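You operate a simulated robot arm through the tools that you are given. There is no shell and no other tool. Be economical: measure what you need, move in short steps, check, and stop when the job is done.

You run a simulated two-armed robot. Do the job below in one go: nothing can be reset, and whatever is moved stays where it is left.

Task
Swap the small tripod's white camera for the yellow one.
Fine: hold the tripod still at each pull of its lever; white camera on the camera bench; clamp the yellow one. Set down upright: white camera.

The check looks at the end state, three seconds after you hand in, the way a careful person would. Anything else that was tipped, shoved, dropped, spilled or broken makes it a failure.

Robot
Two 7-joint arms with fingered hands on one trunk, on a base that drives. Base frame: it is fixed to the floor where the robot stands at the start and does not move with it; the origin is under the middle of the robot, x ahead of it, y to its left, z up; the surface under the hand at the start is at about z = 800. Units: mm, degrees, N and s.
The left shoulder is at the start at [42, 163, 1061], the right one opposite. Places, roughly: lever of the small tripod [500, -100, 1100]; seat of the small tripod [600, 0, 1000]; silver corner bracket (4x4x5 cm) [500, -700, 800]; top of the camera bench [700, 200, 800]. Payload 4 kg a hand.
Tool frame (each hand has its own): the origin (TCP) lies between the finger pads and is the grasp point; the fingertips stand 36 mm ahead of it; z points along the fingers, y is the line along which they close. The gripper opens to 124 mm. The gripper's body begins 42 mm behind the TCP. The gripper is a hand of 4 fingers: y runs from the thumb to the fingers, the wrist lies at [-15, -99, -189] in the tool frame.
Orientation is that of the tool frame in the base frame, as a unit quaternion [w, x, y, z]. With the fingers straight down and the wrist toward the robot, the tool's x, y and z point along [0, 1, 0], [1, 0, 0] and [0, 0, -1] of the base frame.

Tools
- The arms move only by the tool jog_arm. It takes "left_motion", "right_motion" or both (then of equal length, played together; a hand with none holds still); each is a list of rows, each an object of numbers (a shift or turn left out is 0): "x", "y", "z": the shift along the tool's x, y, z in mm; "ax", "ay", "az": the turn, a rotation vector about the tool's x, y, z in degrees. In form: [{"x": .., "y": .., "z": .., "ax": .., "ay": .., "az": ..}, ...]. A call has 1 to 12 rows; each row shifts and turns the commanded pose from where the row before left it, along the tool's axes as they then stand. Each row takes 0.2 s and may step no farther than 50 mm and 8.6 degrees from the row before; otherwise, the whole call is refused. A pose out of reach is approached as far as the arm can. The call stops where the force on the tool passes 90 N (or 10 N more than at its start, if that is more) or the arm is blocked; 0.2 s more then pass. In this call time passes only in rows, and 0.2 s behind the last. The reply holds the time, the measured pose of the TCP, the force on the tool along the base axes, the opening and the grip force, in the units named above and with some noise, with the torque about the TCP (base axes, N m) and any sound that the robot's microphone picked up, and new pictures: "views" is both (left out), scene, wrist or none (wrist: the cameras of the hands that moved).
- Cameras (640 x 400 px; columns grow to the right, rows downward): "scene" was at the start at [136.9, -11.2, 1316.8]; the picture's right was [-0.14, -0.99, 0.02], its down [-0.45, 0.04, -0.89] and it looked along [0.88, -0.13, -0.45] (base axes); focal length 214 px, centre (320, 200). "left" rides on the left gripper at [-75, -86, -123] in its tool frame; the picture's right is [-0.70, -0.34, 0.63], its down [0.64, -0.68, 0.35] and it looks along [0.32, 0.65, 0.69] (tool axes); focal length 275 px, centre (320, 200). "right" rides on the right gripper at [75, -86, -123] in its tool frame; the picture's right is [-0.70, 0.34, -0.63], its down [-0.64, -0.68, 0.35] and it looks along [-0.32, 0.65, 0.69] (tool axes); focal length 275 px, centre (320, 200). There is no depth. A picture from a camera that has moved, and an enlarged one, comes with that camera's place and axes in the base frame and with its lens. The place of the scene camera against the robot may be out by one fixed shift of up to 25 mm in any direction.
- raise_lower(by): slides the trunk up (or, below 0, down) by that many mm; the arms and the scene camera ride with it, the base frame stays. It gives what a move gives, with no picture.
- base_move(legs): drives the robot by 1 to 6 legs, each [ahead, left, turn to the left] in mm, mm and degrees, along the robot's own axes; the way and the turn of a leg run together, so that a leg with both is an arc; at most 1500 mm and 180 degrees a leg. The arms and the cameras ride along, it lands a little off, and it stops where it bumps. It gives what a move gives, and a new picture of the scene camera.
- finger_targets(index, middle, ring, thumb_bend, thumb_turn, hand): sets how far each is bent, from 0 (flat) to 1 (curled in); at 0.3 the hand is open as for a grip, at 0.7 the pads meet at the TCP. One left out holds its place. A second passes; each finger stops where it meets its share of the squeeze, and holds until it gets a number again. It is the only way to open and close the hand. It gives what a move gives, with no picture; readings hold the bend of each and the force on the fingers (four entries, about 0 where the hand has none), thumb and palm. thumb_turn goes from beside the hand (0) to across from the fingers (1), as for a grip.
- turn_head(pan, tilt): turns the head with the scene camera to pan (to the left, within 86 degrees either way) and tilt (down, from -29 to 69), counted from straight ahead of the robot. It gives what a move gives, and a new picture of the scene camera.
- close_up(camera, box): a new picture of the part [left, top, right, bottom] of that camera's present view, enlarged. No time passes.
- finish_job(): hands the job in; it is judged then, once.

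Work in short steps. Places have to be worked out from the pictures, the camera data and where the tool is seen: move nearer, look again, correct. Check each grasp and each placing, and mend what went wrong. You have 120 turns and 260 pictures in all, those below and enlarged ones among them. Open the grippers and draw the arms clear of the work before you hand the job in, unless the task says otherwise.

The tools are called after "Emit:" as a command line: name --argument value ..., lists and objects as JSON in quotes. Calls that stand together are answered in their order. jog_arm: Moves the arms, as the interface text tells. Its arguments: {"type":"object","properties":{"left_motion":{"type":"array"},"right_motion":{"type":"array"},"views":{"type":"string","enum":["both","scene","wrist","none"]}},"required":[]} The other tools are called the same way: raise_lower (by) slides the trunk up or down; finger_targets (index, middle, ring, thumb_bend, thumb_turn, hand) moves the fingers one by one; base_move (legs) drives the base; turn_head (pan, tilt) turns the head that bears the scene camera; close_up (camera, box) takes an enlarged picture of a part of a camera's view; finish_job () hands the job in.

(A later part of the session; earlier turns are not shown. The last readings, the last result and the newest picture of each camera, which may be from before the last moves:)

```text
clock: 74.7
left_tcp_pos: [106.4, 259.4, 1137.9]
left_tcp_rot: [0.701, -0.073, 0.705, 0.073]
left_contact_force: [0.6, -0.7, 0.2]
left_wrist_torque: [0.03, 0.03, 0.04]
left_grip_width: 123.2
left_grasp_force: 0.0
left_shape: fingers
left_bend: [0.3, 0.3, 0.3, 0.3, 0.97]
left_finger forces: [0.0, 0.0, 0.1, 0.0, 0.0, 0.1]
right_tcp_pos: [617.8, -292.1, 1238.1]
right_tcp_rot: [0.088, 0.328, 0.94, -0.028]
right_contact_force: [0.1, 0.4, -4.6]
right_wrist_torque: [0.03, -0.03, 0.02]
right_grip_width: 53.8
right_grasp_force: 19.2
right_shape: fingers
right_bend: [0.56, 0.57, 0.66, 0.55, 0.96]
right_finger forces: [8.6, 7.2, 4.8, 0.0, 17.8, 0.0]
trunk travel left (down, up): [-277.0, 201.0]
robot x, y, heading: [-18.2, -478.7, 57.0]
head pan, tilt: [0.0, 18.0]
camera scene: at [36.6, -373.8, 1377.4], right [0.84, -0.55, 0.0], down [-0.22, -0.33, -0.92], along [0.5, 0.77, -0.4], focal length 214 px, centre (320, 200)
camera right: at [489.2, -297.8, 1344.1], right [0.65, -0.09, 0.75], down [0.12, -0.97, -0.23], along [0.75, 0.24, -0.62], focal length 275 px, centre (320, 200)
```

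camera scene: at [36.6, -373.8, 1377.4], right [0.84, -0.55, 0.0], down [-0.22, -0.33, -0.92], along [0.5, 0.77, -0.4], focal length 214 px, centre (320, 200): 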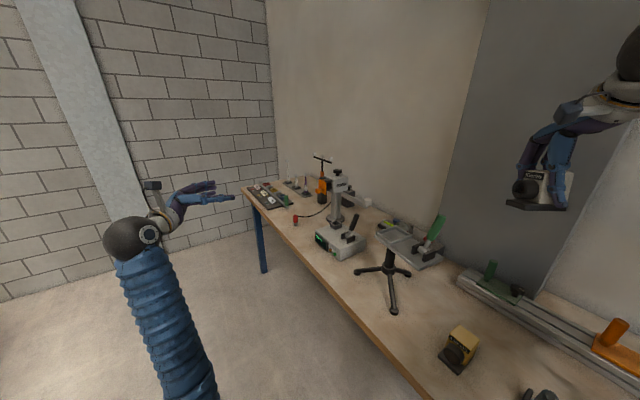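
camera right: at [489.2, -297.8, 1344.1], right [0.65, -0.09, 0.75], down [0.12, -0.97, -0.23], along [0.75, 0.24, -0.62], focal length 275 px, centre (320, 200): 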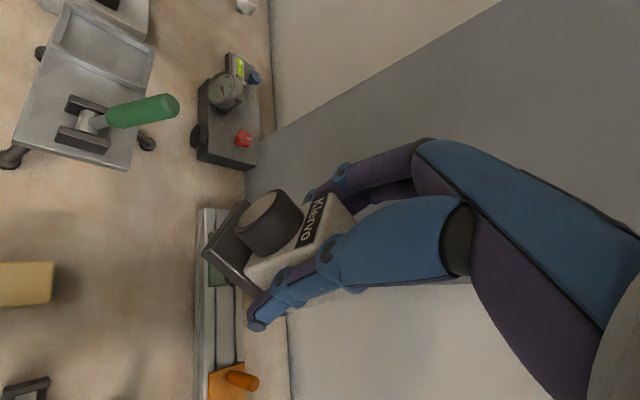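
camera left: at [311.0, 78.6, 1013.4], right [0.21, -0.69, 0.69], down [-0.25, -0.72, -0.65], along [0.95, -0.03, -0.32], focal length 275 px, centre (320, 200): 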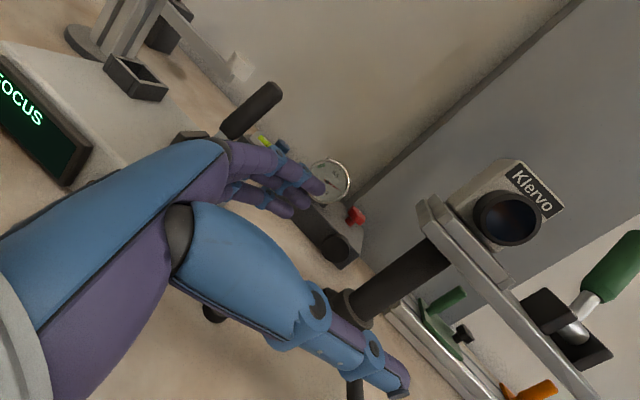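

Over the free spot. I turn the head right to watch and lower by 300 mm.

Emit:
turn_head --pan -35 --tilt 25

Emit:
jog_arm --right_motion '[{"x": 7.3, "z": 39.3}, {"x": 7.3, "z": 39.3}, {"x": 7.3, "z": 39.3}, {"x": 7.3, "z": 39.3}, {"x": 7.3, "z": 39.3}, {"x": 7.3, "z": 39.3}, {"x": 7.3, "z": 39.3}]' --views "both"

```text
clock: 75.7
left_tcp_pos: [106.9, 260.9, 1137.3]
left_tcp_rot: [0.701, -0.072, 0.706, 0.072]
left_contact_force: [-0.3, 0.2, -0.8]
left_wrist_torque: [-0.02, -0.04, 0.01]
left_grip_width: 123.0
left_grasp_force: 0.1
left_shape: fingers
left_bend: [0.3, 0.3, 0.3, 0.3, 0.97]
left_finger forces: [0.1, 0.0, 0.0, 0.1, 0.0, 0.0]
right_tcp_pos: [619.1, -288.6, 1237.8]
right_tcp_rot: [0.086, 0.329, 0.94, -0.029]
right_contact_force: [-0.9, 0.6, -4.1]
right_wrist_torque: [-0.01, 0.0, -0.01]
right_grip_width: 53.8
right_grasp_force: 19.3
right_shape: fingers
right_bend: [0.56, 0.57, 0.66, 0.55, 0.96]
right_finger forces: [8.5, 7.2, 4.8, 0.0, 17.7, 0.0]
trunk travel left (down, up): [-277.0, 201.0]
robot x, y, heading: [-17.8, -481.3, 56.8]
head pan, tilt: [-35.0, 25.0]
camera scene: at [70.5, -416.6, 1367.6], right [0.37, -0.93, 0.06], down [-0.44, -0.23, -0.87], along [0.82, 0.3, -0.49], focal length 214 px, centre (320, 200)
```

scene: 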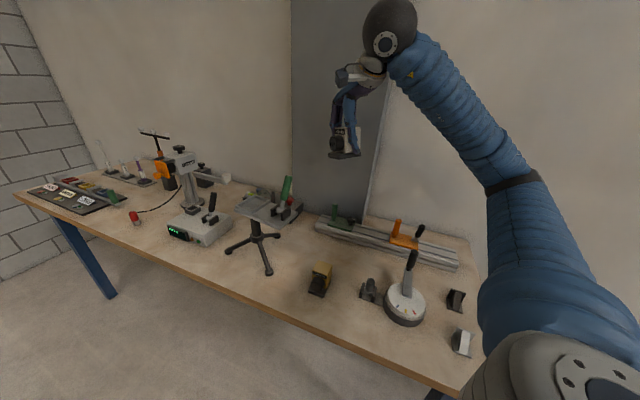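

```text
clock: 77.3
left_tcp_pos: [105.7, 260.4, 1137.0]
left_tcp_rot: [0.7, -0.072, 0.707, 0.072]
left_contact_force: [0.6, -0.5, 0.4]
left_wrist_torque: [-0.02, 0.04, -0.01]
left_grip_width: 123.0
left_grasp_force: 0.0
left_shape: fingers
left_bend: [0.3, 0.3, 0.3, 0.3, 0.97]
left_finger forces: [0.0, 0.0, 0.0, 0.1, 0.0, 0.0]
right_tcp_pos: [620.5, -286.4, 953.4]
right_tcp_rot: [0.087, 0.328, 0.94, -0.028]
right_contact_force: [0.5, -0.7, -4.9]
right_wrist_torque: [-0.03, -0.01, -0.01]
right_grip_width: 53.5
right_grasp_force: 18.5
right_shape: fingers
right_bend: [0.57, 0.57, 0.66, 0.55, 0.96]
right_finger forces: [8.1, 7.1, 4.9, 0.1, 16.9, 0.0]
trunk travel left (down, up): [-277.0, 201.0]
robot x, y, heading: [-19.5, -481.1, 57.0]
head pan, tilt: [-35.0, 25.0]
camera scene: at [70.8, -417.0, 1367.5], right [0.37, -0.93, 0.06], down [-0.44, -0.23, -0.87], along [0.82, 0.3, -0.49], focal length 214 px, centre (320, 200)
camera right: at [492.2, -295.5, 1060.2], right [0.65, -0.09, 0.75], down [0.12, -0.97, -0.22], along [0.75, 0.24, -0.62], focal length 275 px, centre (320, 200)
```

scene: 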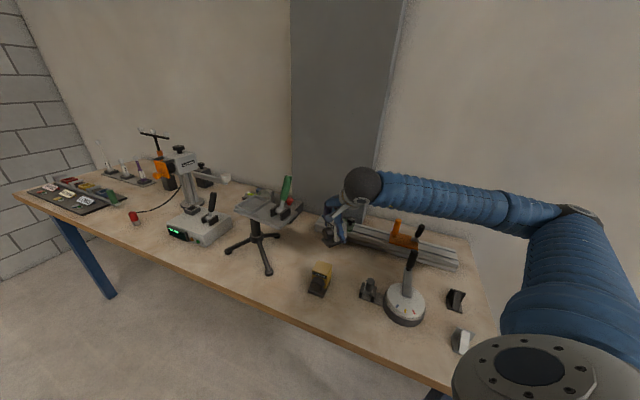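
right: 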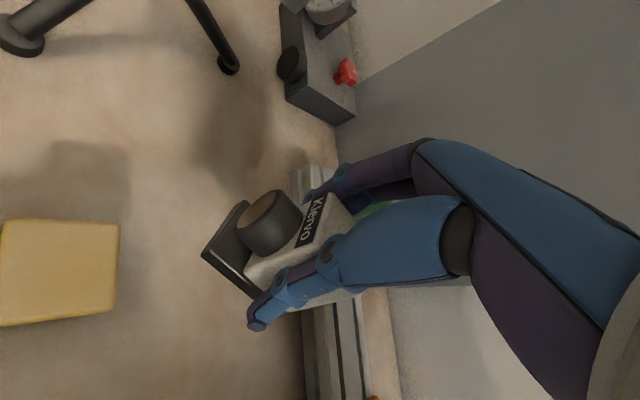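

All clear. Lower 70 mm more, then feel for the table in small steps.

Emit:
jog_arm --right_motion '[{"x": 6.4, "z": 34.4}, {"x": 6.4, "z": 34.4}, {"x": 1.8, "z": 9.8}]' --views "none"

Emit:
close_up --camera "scene" --box '[280, 190, 400, 310]'

```text
clock: 78.1
left_tcp_pos: [106.8, 260.4, 1138.8]
left_tcp_rot: [0.7, -0.072, 0.707, 0.073]
left_contact_force: [0.7, 0.4, -0.4]
left_wrist_torque: [-0.03, 0.0, 0.01]
left_grip_width: 123.0
left_grasp_force: 0.0
left_shape: fingers
left_bend: [0.3, 0.3, 0.3, 0.3, 0.97]
left_finger forces: [0.1, 0.0, 0.0, 0.0, 0.0, 0.1]
right_tcp_pos: [623.9, -287.1, 873.8]
right_tcp_rot: [0.086, 0.328, 0.94, -0.029]
right_contact_force: [-0.3, 0.0, -3.5]
right_wrist_torque: [-0.03, -0.01, 0.02]
right_grip_width: 53.7
right_grasp_force: 18.3
right_shape: fingers
right_bend: [0.57, 0.58, 0.66, 0.55, 0.96]
right_finger forces: [8.1, 6.9, 4.7, 0.0, 16.8, 0.0]
trunk travel left (down, up): [-277.0, 201.0]
robot x, y, heading: [-18.6, -486.2, 56.8]
head pan, tilt: [-35.0, 25.0]
```

```text
3.33 times, centred on (340, 250) of scene
camera zoom: at [70.6, -417.0, 1367.6], right [0.37, -0.93, 0.06], down [-0.44, -0.23, -0.87], along [0.82, 0.3, -0.49], focal length 715 px, centre (253, 33)
```

zoom: 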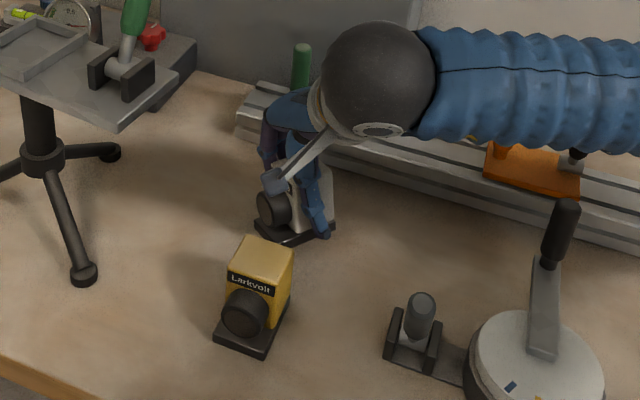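

Close to the table and clear of neighbours. I creep down in 4-mm steps.

Emit:
jog_arm --right_motion '[{"x": 0.7, "z": 4}, {"x": 0.7, "z": 4}]' --views "none"

Emit:
jog_arm --right_motion '[{"x": 0.7, "z": 4}]' --views "none"

```text
clock: 78.7
left_tcp_pos: [106.8, 260.7, 1137.5]
left_tcp_rot: [0.701, -0.072, 0.706, 0.072]
left_contact_force: [0.0, 0.2, 0.2]
left_wrist_torque: [0.0, -0.02, -0.01]
left_grip_width: 122.9
left_grasp_force: 0.0
left_shape: fingers
left_bend: [0.3, 0.3, 0.3, 0.3, 0.97]
left_finger forces: [0.0, 0.0, 0.1, 0.0, 0.0, 0.1]
right_tcp_pos: [622.0, -285.7, 867.4]
right_tcp_rot: [0.087, 0.328, 0.94, -0.029]
right_contact_force: [0.1, -0.1, -4.7]
right_wrist_torque: [-0.02, 0.01, -0.01]
right_grip_width: 53.7
right_grasp_force: 17.8
right_shape: fingers
right_bend: [0.57, 0.58, 0.66, 0.55, 0.96]
right_finger forces: [7.9, 6.9, 4.7, 0.0, 16.8, 0.0]
trunk travel left (down, up): [-277.0, 201.0]
robot x, y, heading: [-20.3, -482.0, 56.7]
head pan, tilt: [-35.0, 25.0]
```

```text
clock: 79.1
left_tcp_pos: [106.6, 260.4, 1136.5]
left_tcp_rot: [0.7, -0.071, 0.707, 0.072]
left_contact_force: [0.1, -0.1, 0.1]
left_wrist_torque: [-0.02, -0.03, 0.0]
left_grip_width: 123.1
left_grasp_force: 0.0
left_shape: fingers
left_bend: [0.3, 0.3, 0.3, 0.3, 0.97]
left_finger forces: [0.1, 0.1, 0.0, 0.0, 0.0, 0.0]
right_tcp_pos: [623.5, -284.6, 864.1]
right_tcp_rot: [0.087, 0.329, 0.94, -0.028]
right_contact_force: [-1.8, -0.5, -3.5]
right_wrist_torque: [0.0, -0.01, -0.03]
right_grip_width: 53.3
right_grasp_force: 18.2
right_shape: fingers
right_bend: [0.57, 0.58, 0.66, 0.55, 0.96]
right_finger forces: [8.0, 7.0, 4.7, 0.1, 17.0, 0.1]
trunk travel left (down, up): [-277.0, 201.0]
robot x, y, heading: [-17.2, -483.0, 56.7]
head pan, tilt: [-35.0, 25.0]
```

No contact yet; continue down in 3–4 mm steps.

Emit:
jog_arm --right_motion '[{"x": 0.6, "z": 3.5}]' --views "none"

Emit:
jog_arm --right_motion '[{"x": 0.6, "z": 3}]' --views "none"

Emit:
jog_arm --right_motion '[{"x": 0.6, "z": 3}]' --views "wrist"

```text
clock: 79.5
left_tcp_pos: [107.3, 259.4, 1138.3]
left_tcp_rot: [0.701, -0.072, 0.706, 0.073]
left_contact_force: [-0.4, -0.5, -0.7]
left_wrist_torque: [0.01, 0.0, -0.03]
left_grip_width: 123.1
left_grasp_force: 0.0
left_shape: fingers
left_bend: [0.3, 0.3, 0.3, 0.3, 0.97]
left_finger forces: [0.1, 0.0, 0.0, 0.1, 0.0, 0.0]
right_tcp_pos: [622.1, -285.7, 862.6]
right_tcp_rot: [0.087, 0.329, 0.94, -0.028]
right_contact_force: [1.3, -2.6, 6.6]
right_wrist_torque: [0.27, 0.06, -0.02]
right_grip_width: 53.8
right_grasp_force: 21.5
right_shape: fingers
right_bend: [0.56, 0.57, 0.66, 0.55, 0.96]
right_finger forces: [8.7, 7.0, 7.1, 0.0, 20.1, 0.0]
trunk travel left (down, up): [-277.0, 201.0]
robot x, y, heading: [-14.9, -482.1, 56.6]
head pan, tilt: [-35.0, 25.0]
```

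```text
clock: 79.9
left_tcp_pos: [105.5, 259.9, 1139.5]
left_tcp_rot: [0.701, -0.072, 0.706, 0.073]
left_contact_force: [-0.1, 0.0, -0.7]
left_wrist_torque: [0.0, 0.02, -0.02]
left_grip_width: 123.0
left_grasp_force: 0.0
left_shape: fingers
left_bend: [0.3, 0.3, 0.3, 0.3, 0.97]
left_finger forces: [0.1, 0.0, 0.0, 0.0, 0.0, 0.0]
right_tcp_pos: [622.5, -285.3, 860.7]
right_tcp_rot: [0.088, 0.328, 0.94, -0.027]
right_contact_force: [1.6, -5.9, 22.6]
right_wrist_torque: [0.39, -0.18, -0.03]
right_grip_width: 54.0
right_grasp_force: 24.5
right_shape: fingers
right_bend: [0.56, 0.57, 0.66, 0.55, 0.96]
right_finger forces: [8.9, 7.4, 8.2, 0.1, 24.6, 0.0]
trunk travel left (down, up): [-277.0, 201.0]
robot x, y, heading: [-21.0, -482.1, 56.6]
head pan, tilt: [-35.0, 25.0]
```

```text
clock: 80.3
left_tcp_pos: [105.4, 259.8, 1138.5]
left_tcp_rot: [0.701, -0.071, 0.705, 0.073]
left_contact_force: [-0.3, 0.6, 0.2]
left_wrist_torque: [0.04, 0.0, -0.01]
left_grip_width: 123.1
left_grasp_force: 0.0
left_shape: fingers
left_bend: [0.3, 0.3, 0.3, 0.3, 0.97]
left_finger forces: [0.1, 0.1, 0.0, 0.0, 0.0, 0.0]
right_tcp_pos: [620.3, -285.8, 858.5]
right_tcp_rot: [0.089, 0.329, 0.94, -0.026]
right_contact_force: [3.4, -6.3, 44.1]
right_wrist_torque: [0.68, -0.63, 0.07]
right_grip_width: 54.7
right_grasp_force: 28.0
right_shape: fingers
right_bend: [0.56, 0.57, 0.66, 0.55, 0.97]
right_finger forces: [9.4, 8.5, 9.0, 0.0, 28.7, 0.0]
trunk travel left (down, up): [-277.0, 201.0]
robot x, y, heading: [-14.0, -480.7, 56.9]
head pan, tilt: [-35.0, 25.0]
camera right: at [492.0, -293.3, 964.4], right [0.65, -0.1, 0.75], down [0.12, -0.97, -0.23], along [0.75, 0.24, -0.62], focal length 275 px, centre (320, 200)
```

right: 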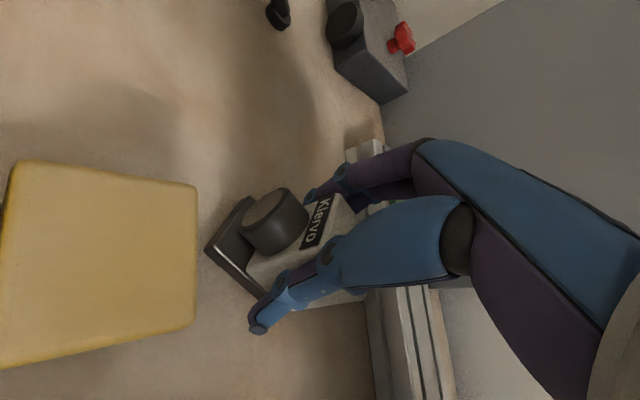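

The foot is firmly on the table (44 N, a bit much). I ease up 5 mm to unload and open the hand gently.

Emit:
jog_arm --right_motion '[{"x": -0.9, "z": -5}]' --views "none"

Emit:
finger_targets --hand "right" --index 0.5 --middle 0.5 --ring 0.5 --thumb_bend 0.48

Emit:
finger_targets --hand "right" --index 0.38 --middle 0.38 --ring 0.38 --thumb_bend 0.38

Emit:
close_up --camera "scene" --box '[280, 190, 400, 310]'

```text
clock: 80.7
left_tcp_pos: [105.5, 259.4, 1136.7]
left_tcp_rot: [0.701, -0.072, 0.706, 0.073]
left_contact_force: [-0.1, 0.7, 0.4]
left_wrist_torque: [-0.04, 0.0, -0.01]
left_grip_width: 123.1
left_grasp_force: 0.0
left_shape: fingers
left_bend: [0.3, 0.3, 0.3, 0.3, 0.97]
left_finger forces: [0.0, 0.0, 0.1, 0.0, 0.0, 0.0]
right_tcp_pos: [622.3, -285.1, 860.8]
right_tcp_rot: [0.087, 0.329, 0.94, -0.029]
right_contact_force: [5.9, 1.3, 21.2]
right_wrist_torque: [0.61, -0.58, 0.02]
right_grip_width: 54.3
right_grasp_force: 23.2
right_shape: fingers
right_bend: [0.55, 0.57, 0.66, 0.55, 0.97]
right_finger forces: [10.2, 8.9, 7.6, 0.1, 20.1, 0.1]
trunk travel left (down, up): [-277.0, 201.0]
robot x, y, heading: [-24.3, -481.2, 56.4]
head pan, tilt: [-35.0, 25.0]
```

```text
clock: 81.7
left_tcp_pos: [106.1, 260.2, 1136.6]
left_tcp_rot: [0.7, -0.072, 0.707, 0.072]
left_contact_force: [-0.1, -0.2, -0.4]
left_wrist_torque: [-0.03, -0.02, 0.01]
left_grip_width: 123.1
left_grasp_force: 0.0
left_shape: fingers
left_bend: [0.3, 0.3, 0.3, 0.3, 0.97]
left_finger forces: [0.0, 0.1, 0.1, 0.1, 0.0, 0.1]
right_tcp_pos: [621.9, -286.1, 860.1]
right_tcp_rot: [0.087, 0.329, 0.94, -0.028]
right_contact_force: [-0.3, -0.5, -1.4]
right_wrist_torque: [0.01, -0.02, 0.05]
right_grip_width: 66.1
right_grasp_force: 0.7
right_shape: fingers
right_bend: [0.5, 0.5, 0.5, 0.48, 0.97]
right_finger forces: [0.0, 0.1, 0.0, 0.1, 1.0, 0.0]
trunk travel left (down, up): [-277.0, 201.0]
robot x, y, heading: [-17.8, -480.0, 56.9]
head pan, tilt: [-35.0, 25.0]
```

```text
clock: 82.7
left_tcp_pos: [105.5, 261.2, 1137.7]
left_tcp_rot: [0.7, -0.072, 0.707, 0.072]
left_contact_force: [-0.2, -0.1, -0.4]
left_wrist_torque: [0.01, 0.02, 0.0]
left_grip_width: 123.0
left_grasp_force: 0.1
left_shape: fingers
left_bend: [0.3, 0.3, 0.3, 0.3, 0.97]
left_finger forces: [0.1, 0.0, 0.0, 0.0, 0.0, 0.0]
right_tcp_pos: [620.7, -286.6, 859.5]
right_tcp_rot: [0.088, 0.328, 0.94, -0.029]
right_contact_force: [-0.1, -0.7, -0.7]
right_wrist_torque: [0.0, 0.03, 0.01]
right_grip_width: 99.1
right_grasp_force: 0.0
right_shape: fingers
right_bend: [0.38, 0.38, 0.38, 0.38, 0.97]
right_finger forces: [0.1, 0.0, 0.1, 0.0, 0.1, 0.0]
trunk travel left (down, up): [-277.0, 201.0]
robot x, y, heading: [-21.5, -482.1, 56.6]
head pan, tilt: [-35.0, 25.0]
```

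```text
3.33 times, centred on (340, 250) of scene
camera zoom: at [70.3, -417.0, 1367.6], right [0.37, -0.93, 0.06], down [-0.44, -0.23, -0.87], along [0.82, 0.3, -0.49], focal length 715 px, centre (253, 33)
```

zoom: 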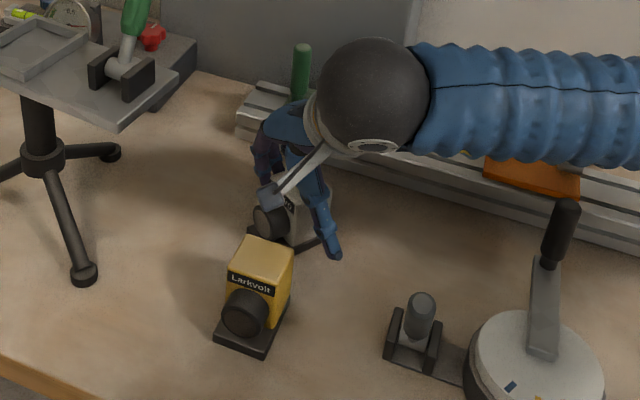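

The white camera stands free. I retreat straight back along the fingers 150 mm and check it.

Emit:
jog_arm --right_motion '[{"z": -20}, {"z": -30}, {"z": -40}, {"z": -40}, {"z": -40}]' --views "both"

Emit:
close_up --camera "scene" --box '[270, 200, 390, 310]'

```text
clock: 83.9
left_tcp_pos: [106.5, 261.3, 1137.5]
left_tcp_rot: [0.7, -0.072, 0.707, 0.071]
left_contact_force: [-0.2, 0.1, -0.1]
left_wrist_torque: [0.01, -0.02, 0.0]
left_grip_width: 123.4
left_grasp_force: 0.1
left_shape: fingers
left_bend: [0.3, 0.3, 0.3, 0.3, 0.97]
left_finger forces: [0.1, 0.0, 0.1, 0.1, 0.0, 0.0]
right_tcp_pos: [597.1, -266.7, 1027.0]
right_tcp_rot: [0.087, 0.329, 0.94, -0.029]
right_contact_force: [0.5, -1.2, 0.5]
right_wrist_torque: [0.01, 0.0, -0.04]
right_grip_width: 99.2
right_grasp_force: 0.0
right_shape: fingers
right_bend: [0.38, 0.38, 0.38, 0.38, 0.97]
right_finger forces: [0.1, 0.0, 0.0, 0.0, 0.0, 0.0]
trunk travel left (down, up): [-277.0, 201.0]
robot x, y, heading: [-20.7, -483.9, 57.0]
head pan, tilt: [-35.0, 25.0]
camera scene: at [70.0, -416.6, 1367.6], right [0.37, -0.93, 0.06], down [-0.44, -0.23, -0.87], along [0.82, 0.3, -0.49], focal length 214 px, centre (320, 200)
camera right: at [468.8, -274.2, 1134.1], right [0.65, -0.09, 0.75], down [0.12, -0.97, -0.22], along [0.75, 0.24, -0.62], focal length 275 px, centre (320, 200)
```

scene: 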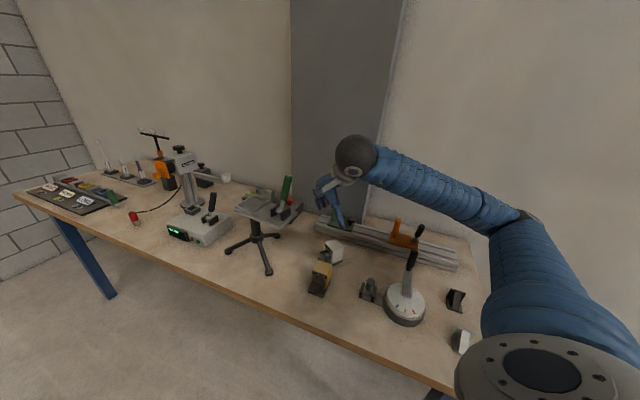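
right: 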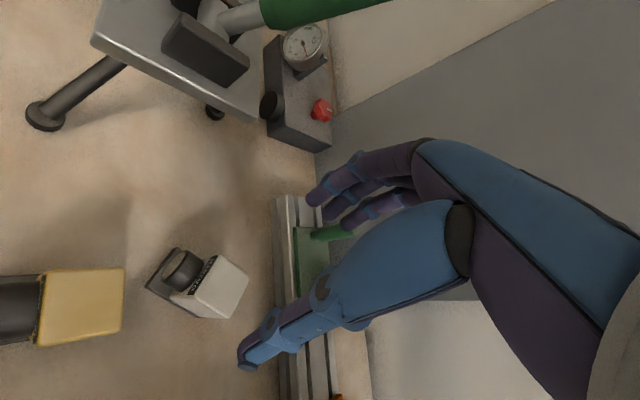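

```text
3.64 times, centred on (330, 255) of scene
camera zoom: at [70.0, -416.6, 1367.6], right [0.37, -0.93, 0.06], down [-0.44, -0.23, -0.87], along [0.82, 0.3, -0.49], focal length 780 px, centre (284, 0)
```

zoom: 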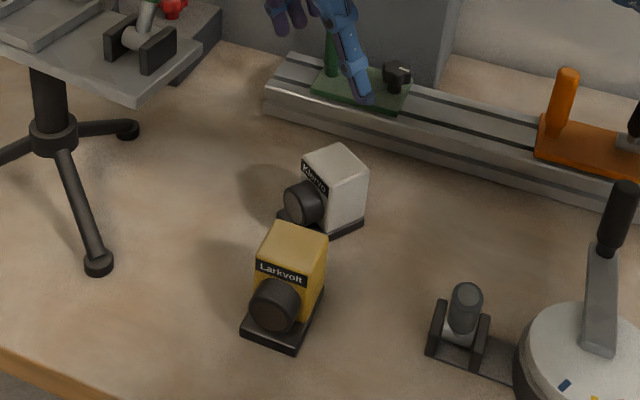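

White camera stands upright. Yellow's top face: centre ≈[516,-283], yaw ≈ −3°. I move over it and try to yaw the hand back to ~86° about the vertical.

Emit:
jog_arm --right_motion '[{"x": 31.5, "y": -34.3, "z": 8}, {"x": 31.5, "y": -34.3, "z": 8}, {"ax": -1.55, "az": -8.36}, {"ax": -1.55, "az": -8.36}, {"ax": -1.55, "az": -8.36}, {"ax": -1.55, "az": -8.36}]' --views "wrist"

```text
clock: 85.3
left_tcp_pos: [105.6, 260.6, 1138.1]
left_tcp_rot: [0.7, -0.072, 0.707, 0.073]
left_contact_force: [0.6, 0.3, 0.2]
left_wrist_torque: [0.0, -0.01, 0.01]
left_grip_width: 123.0
left_grasp_force: 0.1
left_shape: fingers
left_bend: [0.3, 0.3, 0.3, 0.3, 0.97]
left_finger forces: [0.1, 0.1, 0.0, 0.0, 0.0, 0.0]
right_tcp_pos: [537.6, -251.8, 1011.2]
right_tcp_rot: [0.092, 0.039, 0.995, -0.002]
right_contact_force: [-0.2, -0.3, 0.8]
right_wrist_torque: [-0.01, -0.01, -0.01]
right_grip_width: 99.1
right_grasp_force: 0.1
right_shape: fingers
right_bend: [0.38, 0.38, 0.38, 0.38, 0.97]
right_finger forces: [0.1, 0.0, 0.0, 0.1, 0.0, 0.0]
right hand out of reach, approached as far as the arm can: row 1, 2
trunk travel left (down, up): [-277.0, 201.0]
robot x, y, heading: [-21.9, -480.5, 57.1]
head pan, tilt: [-35.0, 25.0]
camera right: at [435.0, -330.5, 1117.0], right [0.59, 0.29, 0.75], down [0.64, -0.73, -0.22], along [0.49, 0.62, -0.62], focal length 275 px, centre (320, 200)
```

right: 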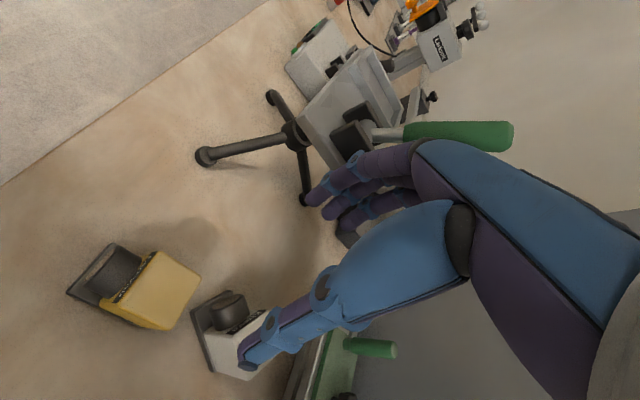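

Yaw is fine (85.5°); the hand is only too near the robot. I back the base ~90 mm, which gives the arm room.

Emit:
base_move --legs '[[-90, 10, 0]]'

Emit:
close_up --camera "right" --box '[40, 160, 340, 380]'

```text
clock: 86.4
left_tcp_pos: [47.2, 186.0, 1138.9]
left_tcp_rot: [0.7, -0.072, 0.707, 0.072]
left_contact_force: [-0.3, -0.7, 0.0]
left_wrist_torque: [0.01, 0.02, 0.0]
left_grip_width: 123.0
left_grasp_force: 0.1
left_shape: fingers
left_bend: [0.3, 0.3, 0.3, 0.3, 0.97]
left_finger forces: [0.0, 0.0, 0.1, 0.1, 0.0, 0.1]
right_tcp_pos: [477.4, -327.7, 1011.2]
right_tcp_rot: [0.093, 0.041, 0.995, -0.002]
right_contact_force: [0.1, -0.2, -0.2]
right_wrist_torque: [0.03, 0.01, -0.02]
right_grip_width: 99.0
right_grasp_force: 0.0
right_shape: fingers
right_bend: [0.38, 0.38, 0.38, 0.38, 0.97]
right_finger forces: [0.1, 0.0, 0.0, 0.1, 0.0, 0.0]
trunk travel left (down, up): [-277.0, 201.0]
robot x, y, heading: [-79.1, -557.7, 56.4]
head pan, tilt: [-35.0, 25.0]
camera scene: at [9.1, -492.0, 1367.9], right [0.37, -0.93, 0.06], down [-0.44, -0.23, -0.87], along [0.82, 0.3, -0.49], focal length 214 px, centre (320, 200)
```

scene: 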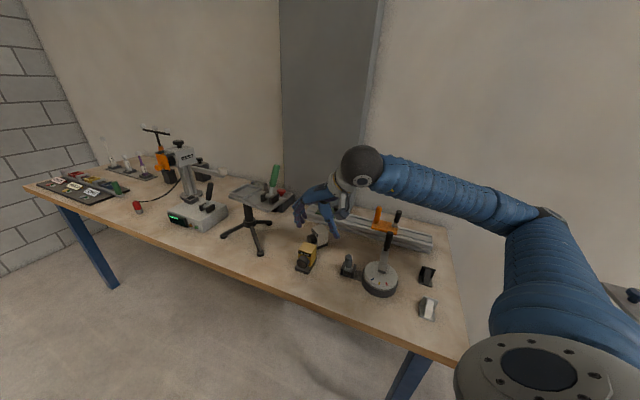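

```text
1.82 times, centred on (190, 270) of right
camera zoom: at [374.3, -406.0, 1118.0], right [0.59, 0.29, 0.75], down [0.64, -0.73, -0.22], along [0.49, 0.61, -0.62], focal length 500 px, centre (556, 73)
```

zoom: 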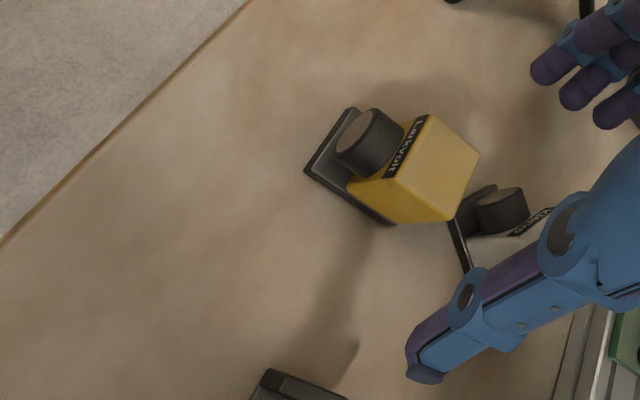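

Second fix: yellow centre ≈[514,-285]. I move above it to z≈930 and look.

Emit:
jog_arm --right_motion '[{"x": -8.2, "y": 22.7}, {"x": -8.2, "y": 22.7}, {"z": 28.6}, {"z": 28.6}, {"z": 28.6}]' --views "both"

Emit:
close_up --camera "scene" --box '[260, 180, 380, 290]'

```text
clock: 87.6
left_tcp_pos: [48.2, 186.5, 1137.7]
left_tcp_rot: [0.701, -0.071, 0.706, 0.071]
left_contact_force: [-0.3, 0.2, 0.7]
left_wrist_torque: [0.0, 0.01, -0.01]
left_grip_width: 123.2
left_grasp_force: 0.1
left_shape: fingers
left_bend: [0.3, 0.3, 0.3, 0.3, 0.97]
left_finger forces: [0.0, 0.0, 0.1, 0.0, 0.0, 0.0]
right_tcp_pos: [513.9, -283.8, 931.0]
right_tcp_rot: [0.092, 0.04, 0.995, -0.002]
right_contact_force: [0.0, 0.1, 0.0]
right_wrist_torque: [0.0, -0.01, -0.02]
right_grip_width: 99.1
right_grasp_force: 0.1
right_shape: fingers
right_bend: [0.38, 0.38, 0.38, 0.38, 0.97]
right_finger forces: [0.0, 0.1, 0.0, 0.0, 0.0, 0.0]
trunk travel left (down, up): [-277.0, 201.0]
robot x, y, heading: [-73.1, -552.9, 56.4]
head pan, tilt: [-35.0, 25.0]
camera scene: at [10.9, -490.3, 1367.6], right [0.37, -0.93, 0.06], down [-0.44, -0.23, -0.87], along [0.82, 0.3, -0.49], focal length 214 px, centre (320, 200)
camera right: at [411.2, -362.2, 1036.4], right [0.59, 0.29, 0.75], down [0.64, -0.73, -0.22], along [0.49, 0.61, -0.62], focal length 275 px, centre (320, 200)
```

scene: 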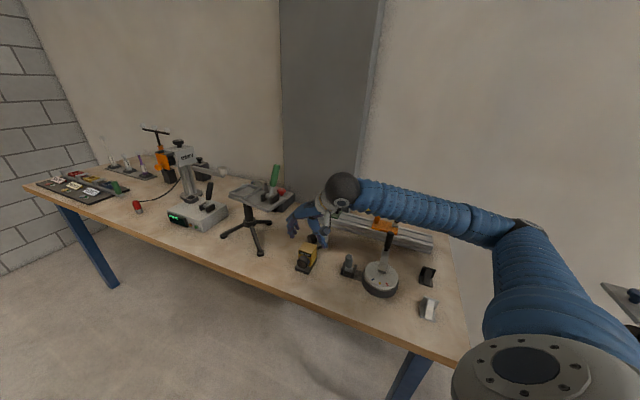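
right: 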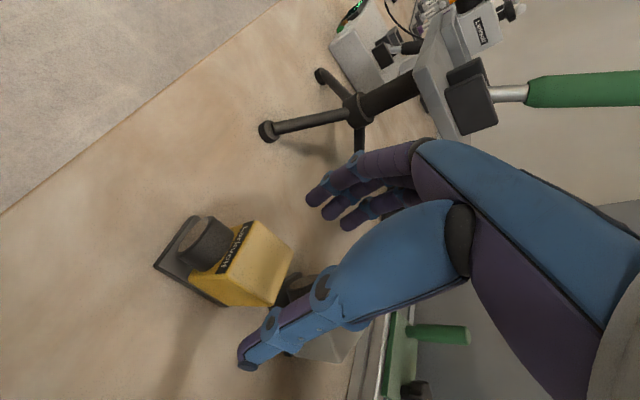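

```text
3.64 times, centred on (320, 235) of scene
camera zoom: at [10.9, -490.3, 1367.6], right [0.37, -0.93, 0.06], down [-0.44, -0.23, -0.87], along [0.82, 0.3, -0.49], focal length 780 px, centre (320, 73)
```

zoom: 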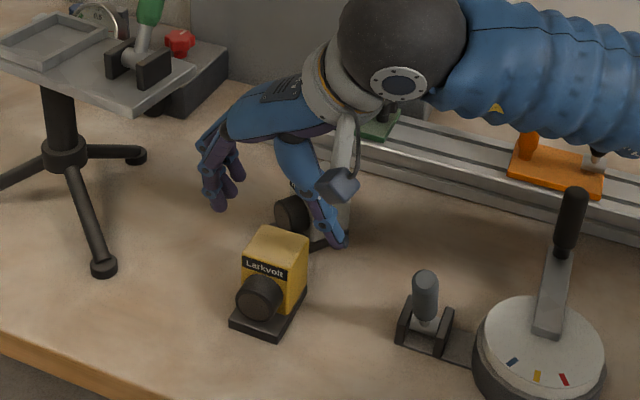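

Refined centre [512,-286.5]. Descend 69 mm vertically to straddle the yellow body.

Emit:
jog_arm --right_motion '[{"x": 3.6, "y": -0.7, "z": 16.9}, {"x": 3.6, "y": -0.7, "z": 16.9}, {"x": 3.6, "y": -0.7, "z": 16.9}, {"x": 3.6, "y": -0.7, "z": 16.9}]' --views "wrist"

Emit:
close_up --camera "scene" --box '[260, 180, 380, 290]'

```text
clock: 88.6
left_tcp_pos: [47.4, 188.1, 1138.7]
left_tcp_rot: [0.7, -0.072, 0.707, 0.071]
left_contact_force: [0.3, 0.3, -0.1]
left_wrist_torque: [0.02, 0.0, -0.02]
left_grip_width: 123.0
left_grasp_force: 0.0
left_shape: fingers
left_bend: [0.3, 0.3, 0.3, 0.3, 0.97]
left_finger forces: [0.0, 0.0, 0.0, 0.0, 0.1, 0.1]
right_tcp_pos: [512.9, -285.8, 858.5]
right_tcp_rot: [0.093, 0.042, 0.995, -0.003]
right_contact_force: [-0.6, -0.5, 1.2]
right_wrist_torque: [-0.02, -0.02, 0.0]
right_grip_width: 99.0
right_grasp_force: 0.0
right_shape: fingers
right_bend: [0.38, 0.38, 0.38, 0.38, 0.97]
right_finger forces: [0.1, 0.0, 0.0, 0.1, 0.0, 0.1]
trunk travel left (down, up): [-277.0, 201.0]
robot x, y, heading: [-78.6, -555.5, 56.8]
head pan, tilt: [-35.0, 25.0]
camera right: at [409.9, -363.7, 964.1], right [0.59, 0.29, 0.75], down [0.64, -0.74, -0.22], along [0.49, 0.61, -0.62], focal length 275 px, centre (320, 200)
```

right: 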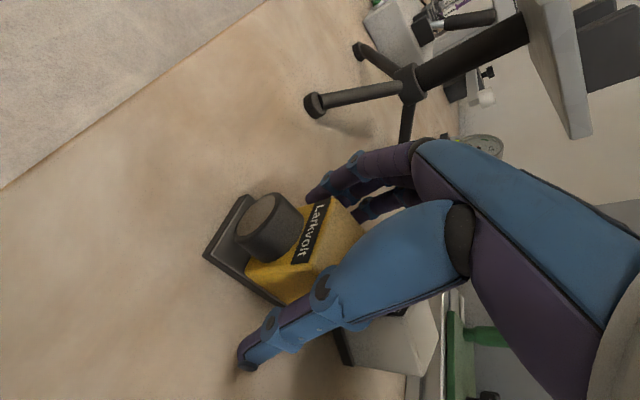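

```text
3.64 times, centred on (320, 235) of scene
camera zoom: at [10.7, -490.2, 1367.6], right [0.37, -0.93, 0.06], down [-0.44, -0.23, -0.87], along [0.82, 0.3, -0.49], focal length 780 px, centre (320, 73)
```

zoom: 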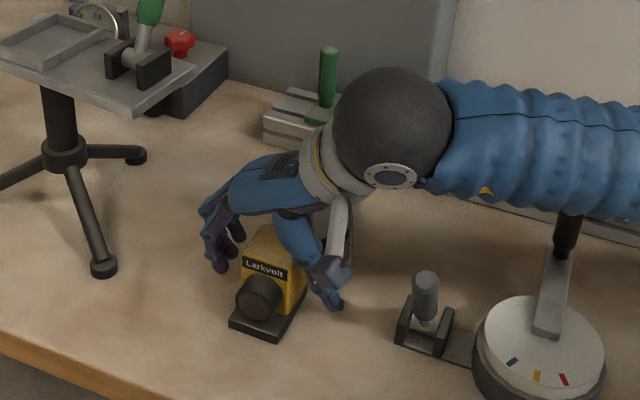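

Aligned as it was with the white camera. Close and grip.

Emit:
finger_targets --hand "right" --index 0.52 --middle 0.52 --ring 0.52 --thumb_bend 0.51

Emit:
finger_targets --hand "right" --index 0.58 --middle 0.58 --ring 0.58 --thumb_bend 0.54

Emit:
finger_targets --hand "right" --index 0.68 --middle 0.68 --ring 0.68 --thumb_bend 0.6

```text
clock: 89.6
left_tcp_pos: [47.3, 186.7, 1138.6]
left_tcp_rot: [0.7, -0.071, 0.707, 0.072]
left_contact_force: [-1.0, 0.9, -1.1]
left_wrist_torque: [-0.02, 0.0, 0.0]
left_grip_width: 122.9
left_grasp_force: 0.0
left_shape: fingers
left_bend: [0.3, 0.3, 0.3, 0.3, 0.97]
left_finger forces: [0.0, 0.1, 0.1, 0.0, 0.1, 0.1]
right_tcp_pos: [512.2, -286.3, 858.2]
right_tcp_rot: [0.093, 0.04, 0.995, -0.003]
right_contact_force: [0.4, -1.3, 1.0]
right_wrist_torque: [0.1, -0.05, 0.02]
right_grip_width: 61.0
right_grasp_force: 2.1
right_shape: fingers
right_bend: [0.51, 0.51, 0.52, 0.51, 0.97]
right_finger forces: [1.0, 1.2, 0.1, 0.1, 3.0, 0.1]
trunk travel left (down, up): [-277.0, 201.0]
robot x, y, heading: [-77.9, -554.7, 56.6]
head pan, tilt: [-35.0, 25.0]
```

```text
clock: 90.6
left_tcp_pos: [48.1, 187.0, 1138.4]
left_tcp_rot: [0.701, -0.071, 0.706, 0.071]
left_contact_force: [0.4, 0.5, -0.2]
left_wrist_torque: [0.0, 0.05, 0.02]
left_grip_width: 123.1
left_grasp_force: 0.1
left_shape: fingers
left_bend: [0.3, 0.3, 0.3, 0.3, 0.97]
left_finger forces: [0.0, 0.1, 0.0, 0.0, 0.0, 0.0]
right_tcp_pos: [512.8, -285.6, 858.6]
right_tcp_rot: [0.092, 0.04, 0.995, -0.003]
right_contact_force: [0.7, 2.3, 5.9]
right_wrist_torque: [0.45, -0.02, 0.07]
right_grip_width: 58.0
right_grasp_force: 9.6
right_shape: fingers
right_bend: [0.53, 0.53, 0.57, 0.52, 0.97]
right_finger forces: [5.2, 5.5, 0.0, 0.0, 8.7, 0.1]
trunk travel left (down, up): [-277.0, 201.0]
robot x, y, heading: [-82.0, -553.9, 56.7]
head pan, tilt: [-35.0, 25.0]
```

```text
clock: 91.6
left_tcp_pos: [48.4, 186.8, 1138.3]
left_tcp_rot: [0.701, -0.071, 0.706, 0.071]
left_contact_force: [-0.1, 0.0, 0.4]
left_wrist_torque: [0.0, -0.04, 0.05]
left_grip_width: 123.2
left_grasp_force: 0.0
left_shape: fingers
left_bend: [0.3, 0.3, 0.3, 0.3, 0.97]
left_finger forces: [0.0, 0.1, 0.0, 0.0, 0.0, 0.0]
right_tcp_pos: [512.1, -286.5, 859.4]
right_tcp_rot: [0.093, 0.04, 0.995, -0.003]
right_contact_force: [3.5, 2.6, 14.6]
right_wrist_torque: [0.71, -0.16, 0.05]
right_grip_width: 56.2
right_grasp_force: 21.1
right_shape: fingers
right_bend: [0.53, 0.53, 0.65, 0.56, 0.97]
right_finger forces: [10.0, 8.4, 3.8, 0.1, 20.2, 0.0]
trunk travel left (down, up): [-277.0, 201.0]
robot x, y, heading: [-76.7, -556.4, 56.6]
head pan, tilt: [-35.0, 25.0]
```

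Gripped (21 N). Lift 60 mm vertically and check.

Emit:
jog_arm --right_motion '[{"x": -2, "z": -10}, {"x": -4, "z": -20}, {"x": -5.5, "z": -29}]' --views "wrist"

Emit:
close_up --camera "scene" --box '[260, 170, 380, 280]'

```text
clock: 92.4
left_tcp_pos: [47.3, 186.8, 1137.5]
left_tcp_rot: [0.701, -0.071, 0.706, 0.072]
left_contact_force: [-0.6, -0.5, 0.4]
left_wrist_torque: [0.01, -0.02, -0.01]
left_grip_width: 123.2
left_grasp_force: 0.1
left_shape: fingers
left_bend: [0.3, 0.3, 0.3, 0.3, 0.97]
left_finger forces: [0.0, 0.1, 0.0, 0.0, 0.1, 0.0]
right_tcp_pos: [511.5, -287.4, 918.8]
right_tcp_rot: [0.092, 0.04, 0.995, -0.003]
right_contact_force: [0.5, 0.6, -4.5]
right_wrist_torque: [-0.02, -0.07, -0.01]
right_grip_width: 54.6
right_grasp_force: 16.7
right_shape: fingers
right_bend: [0.54, 0.55, 0.66, 0.56, 0.96]
right_finger forces: [8.2, 6.6, 2.8, 0.0, 16.7, 0.0]
trunk travel left (down, up): [-277.0, 201.0]
robot x, y, heading: [-77.1, -554.0, 56.6]
head pan, tilt: [-35.0, 25.0]
camera right: at [409.4, -364.7, 1025.6], right [0.59, 0.29, 0.75], down [0.64, -0.74, -0.22], along [0.49, 0.61, -0.62], focal length 275 px, centre (320, 200)
```

right: 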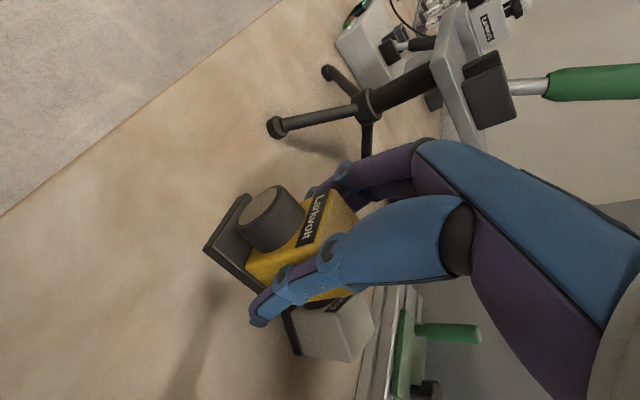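

```text
3.64 times, centred on (320, 225) of scene
camera zoom: at [10.5, -490.2, 1367.6], right [0.37, -0.93, 0.06], down [-0.44, -0.23, -0.87], along [0.82, 0.3, -0.49], focal length 780 px, centre (320, 109)
```

zoom: 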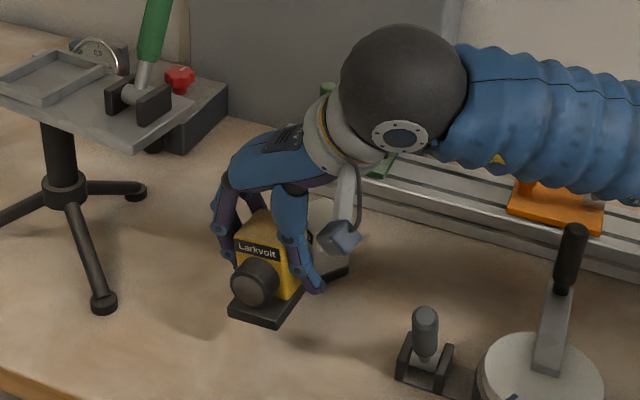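

Yellow hangs level, just as the white did. I lift it another 320 mm to clear the lever, then drive back to the earlier stance.

Emit:
jog_arm --right_motion '[{"x": -7.4, "z": -39.3}, {"x": -7.4, "z": -39.3}, {"x": -7.4, "z": -39.3}, {"x": -7.4, "z": -39.3}, {"x": -7.4, "z": -39.3}, {"x": -7.4, "z": -39.3}, {"x": -7.4, "z": -39.3}, {"x": -7.4, "z": -39.3}]' --views "none"

Emit:
base_move --legs '[[88, -10, 0]]'

```text
clock: 94.2
left_tcp_pos: [48.2, 188.5, 1137.0]
left_tcp_rot: [0.702, -0.072, 0.705, 0.072]
left_contact_force: [0.4, -0.7, -0.6]
left_wrist_torque: [0.01, -0.03, 0.02]
left_grip_width: 123.3
left_grasp_force: 0.0
left_shape: fingers
left_bend: [0.3, 0.3, 0.3, 0.3, 0.97]
left_finger forces: [0.0, 0.0, 0.0, 0.0, 0.1, 0.1]
right_tcp_pos: [511.1, -287.1, 1243.3]
right_tcp_rot: [0.093, 0.04, 0.995, -0.002]
right_contact_force: [0.2, -0.4, -3.7]
right_wrist_torque: [-0.02, -0.02, -0.01]
right_grip_width: 53.8
right_grasp_force: 15.9
right_shape: fingers
right_bend: [0.55, 0.55, 0.67, 0.56, 0.96]
right_finger forces: [7.8, 6.4, 2.3, 0.0, 14.9, 0.0]
trunk travel left (down, up): [-277.0, 201.0]
robot x, y, heading: [-77.2, -554.8, 56.7]
head pan, tilt: [-35.0, 25.0]
```

```text
clock: 95.3
left_tcp_pos: [104.3, 256.8, 1136.5]
left_tcp_rot: [0.7, -0.072, 0.707, 0.071]
left_contact_force: [-0.4, -0.4, 0.7]
left_wrist_torque: [-0.02, 0.0, -0.02]
left_grip_width: 123.1
left_grasp_force: 0.1
left_shape: fingers
left_bend: [0.3, 0.3, 0.3, 0.3, 0.97]
left_finger forces: [0.0, 0.0, 0.0, 0.0, 0.0, 0.0]
right_tcp_pos: [568.1, -218.4, 1242.3]
right_tcp_rot: [0.091, 0.039, 0.995, -0.004]
right_contact_force: [-0.2, 0.7, -4.3]
right_wrist_torque: [-0.02, -0.02, 0.03]
right_grip_width: 54.0
right_grasp_force: 15.4
right_shape: fingers
right_bend: [0.55, 0.55, 0.67, 0.56, 0.96]
right_finger forces: [7.9, 6.4, 2.3, 0.1, 14.8, 0.0]
trunk travel left (down, up): [-277.0, 201.0]
robot x, y, heading: [-22.4, -489.6, 56.8]
head pan, tilt: [-35.0, 25.0]
camera scene: at [67.9, -421.6, 1367.3], right [0.37, -0.93, 0.06], down [-0.44, -0.23, -0.87], along [0.82, 0.3, -0.5], focal length 214 px, centre (320, 200)
```

scene: 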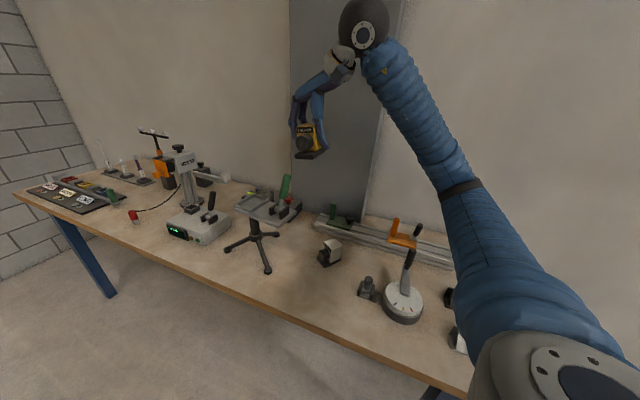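

Now shift left over the tray ([554,-33]) and trim yaw by −2°, staying at z≈1242.

Emit:
jog_arm --right_motion '[{"x": 5.6, "y": 36.7, "z": -0.9}, {"x": 5.6, "y": 36.7, "z": -0.9}, {"x": 5.6, "y": 36.7, "z": -0.9}, {"x": 5.6, "y": 36.7, "z": -0.9}, {"x": 5.6, "y": 36.7, "z": -0.9}, {"ax": 0.36, "az": 1.97}, {"x": 5.5, "z": 29.5}, {"x": 5.5, "z": 29.5}]' --views "wrist"

Emit:
turn_head --pan -12 --tilt 20

```text
clock: 97.1
left_tcp_pos: [103.2, 254.1, 1136.8]
left_tcp_rot: [0.701, -0.072, 0.706, 0.073]
left_contact_force: [0.2, -0.3, -0.7]
left_wrist_torque: [-0.02, 0.01, 0.01]
left_grip_width: 123.1
left_grasp_force: 0.0
left_shape: fingers
left_bend: [0.3, 0.3, 0.3, 0.3, 0.97]
left_finger forces: [0.0, 0.1, 0.0, 0.1, 0.0, 0.0]
right_tcp_pos: [555.6, -34.5, 1181.8]
right_tcp_rot: [0.09, 0.056, 0.994, -0.004]
right_contact_force: [0.1, 0.2, -4.3]
right_wrist_torque: [-0.03, -0.04, 0.01]
right_grip_width: 53.8
right_grasp_force: 15.3
right_shape: fingers
right_bend: [0.55, 0.55, 0.67, 0.56, 0.96]
right_finger forces: [7.6, 6.2, 2.0, 0.0, 14.4, 0.1]
trunk travel left (down, up): [-277.0, 201.0]
robot x, y, heading: [-27.0, -486.2, 56.7]
head pan, tilt: [-35.0, 25.0]
camera right: at [449.4, -109.1, 1288.0], right [0.6, 0.27, 0.75], down [0.61, -0.76, -0.22], along [0.51, 0.6, -0.62], focal length 275 px, centre (320, 200)
```

right: 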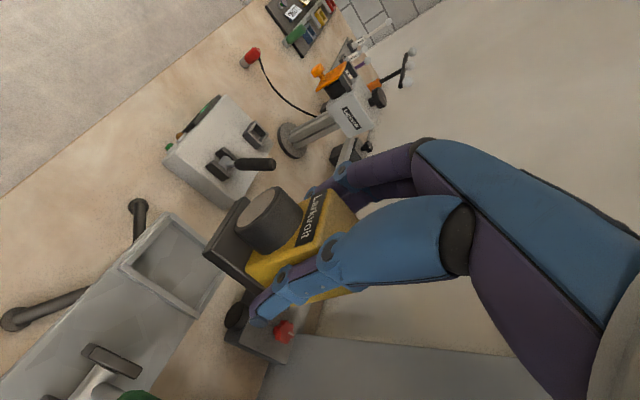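

```text
clock: 98.0
left_tcp_pos: [103.7, 255.1, 1136.7]
left_tcp_rot: [0.701, -0.072, 0.706, 0.072]
left_contact_force: [0.0, 1.3, -1.1]
left_wrist_torque: [-0.03, 0.01, 0.03]
left_grip_width: 122.8
left_grasp_force: 0.0
left_shape: fingers
left_bend: [0.3, 0.3, 0.3, 0.3, 0.97]
left_finger forces: [0.0, 0.0, 0.1, 0.0, 0.0, 0.0]
right_tcp_pos: [554.1, -35.3, 1181.1]
right_tcp_rot: [0.092, 0.057, 0.994, -0.004]
right_contact_force: [-0.4, -1.1, -4.0]
right_wrist_torque: [-0.06, -0.01, -0.01]
right_grip_width: 53.8
right_grasp_force: 15.2
right_shape: fingers
right_bend: [0.55, 0.55, 0.67, 0.56, 0.96]
right_finger forces: [7.5, 6.2, 2.1, 0.0, 14.3, 0.0]
trunk travel left (down, up): [-277.0, 201.0]
robot x, y, heading: [-23.4, -489.3, 56.6]
head pan, tilt: [-12.0, 20.0]
camera scene: at [47.6, -391.1, 1374.1], right [0.7, -0.71, 0.02], down [-0.29, -0.32, -0.9], along [0.65, 0.63, -0.43], focal length 214 px, centre (320, 200)
```

scene: 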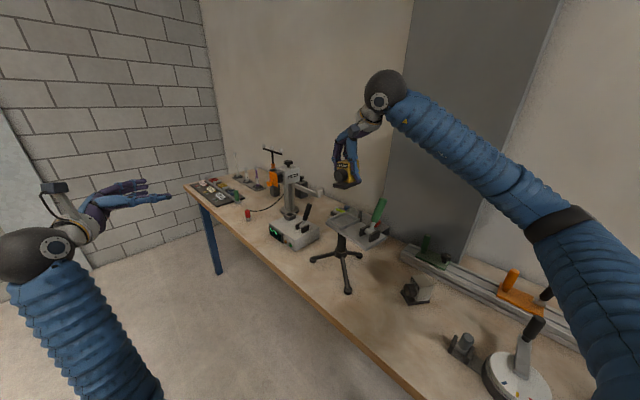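

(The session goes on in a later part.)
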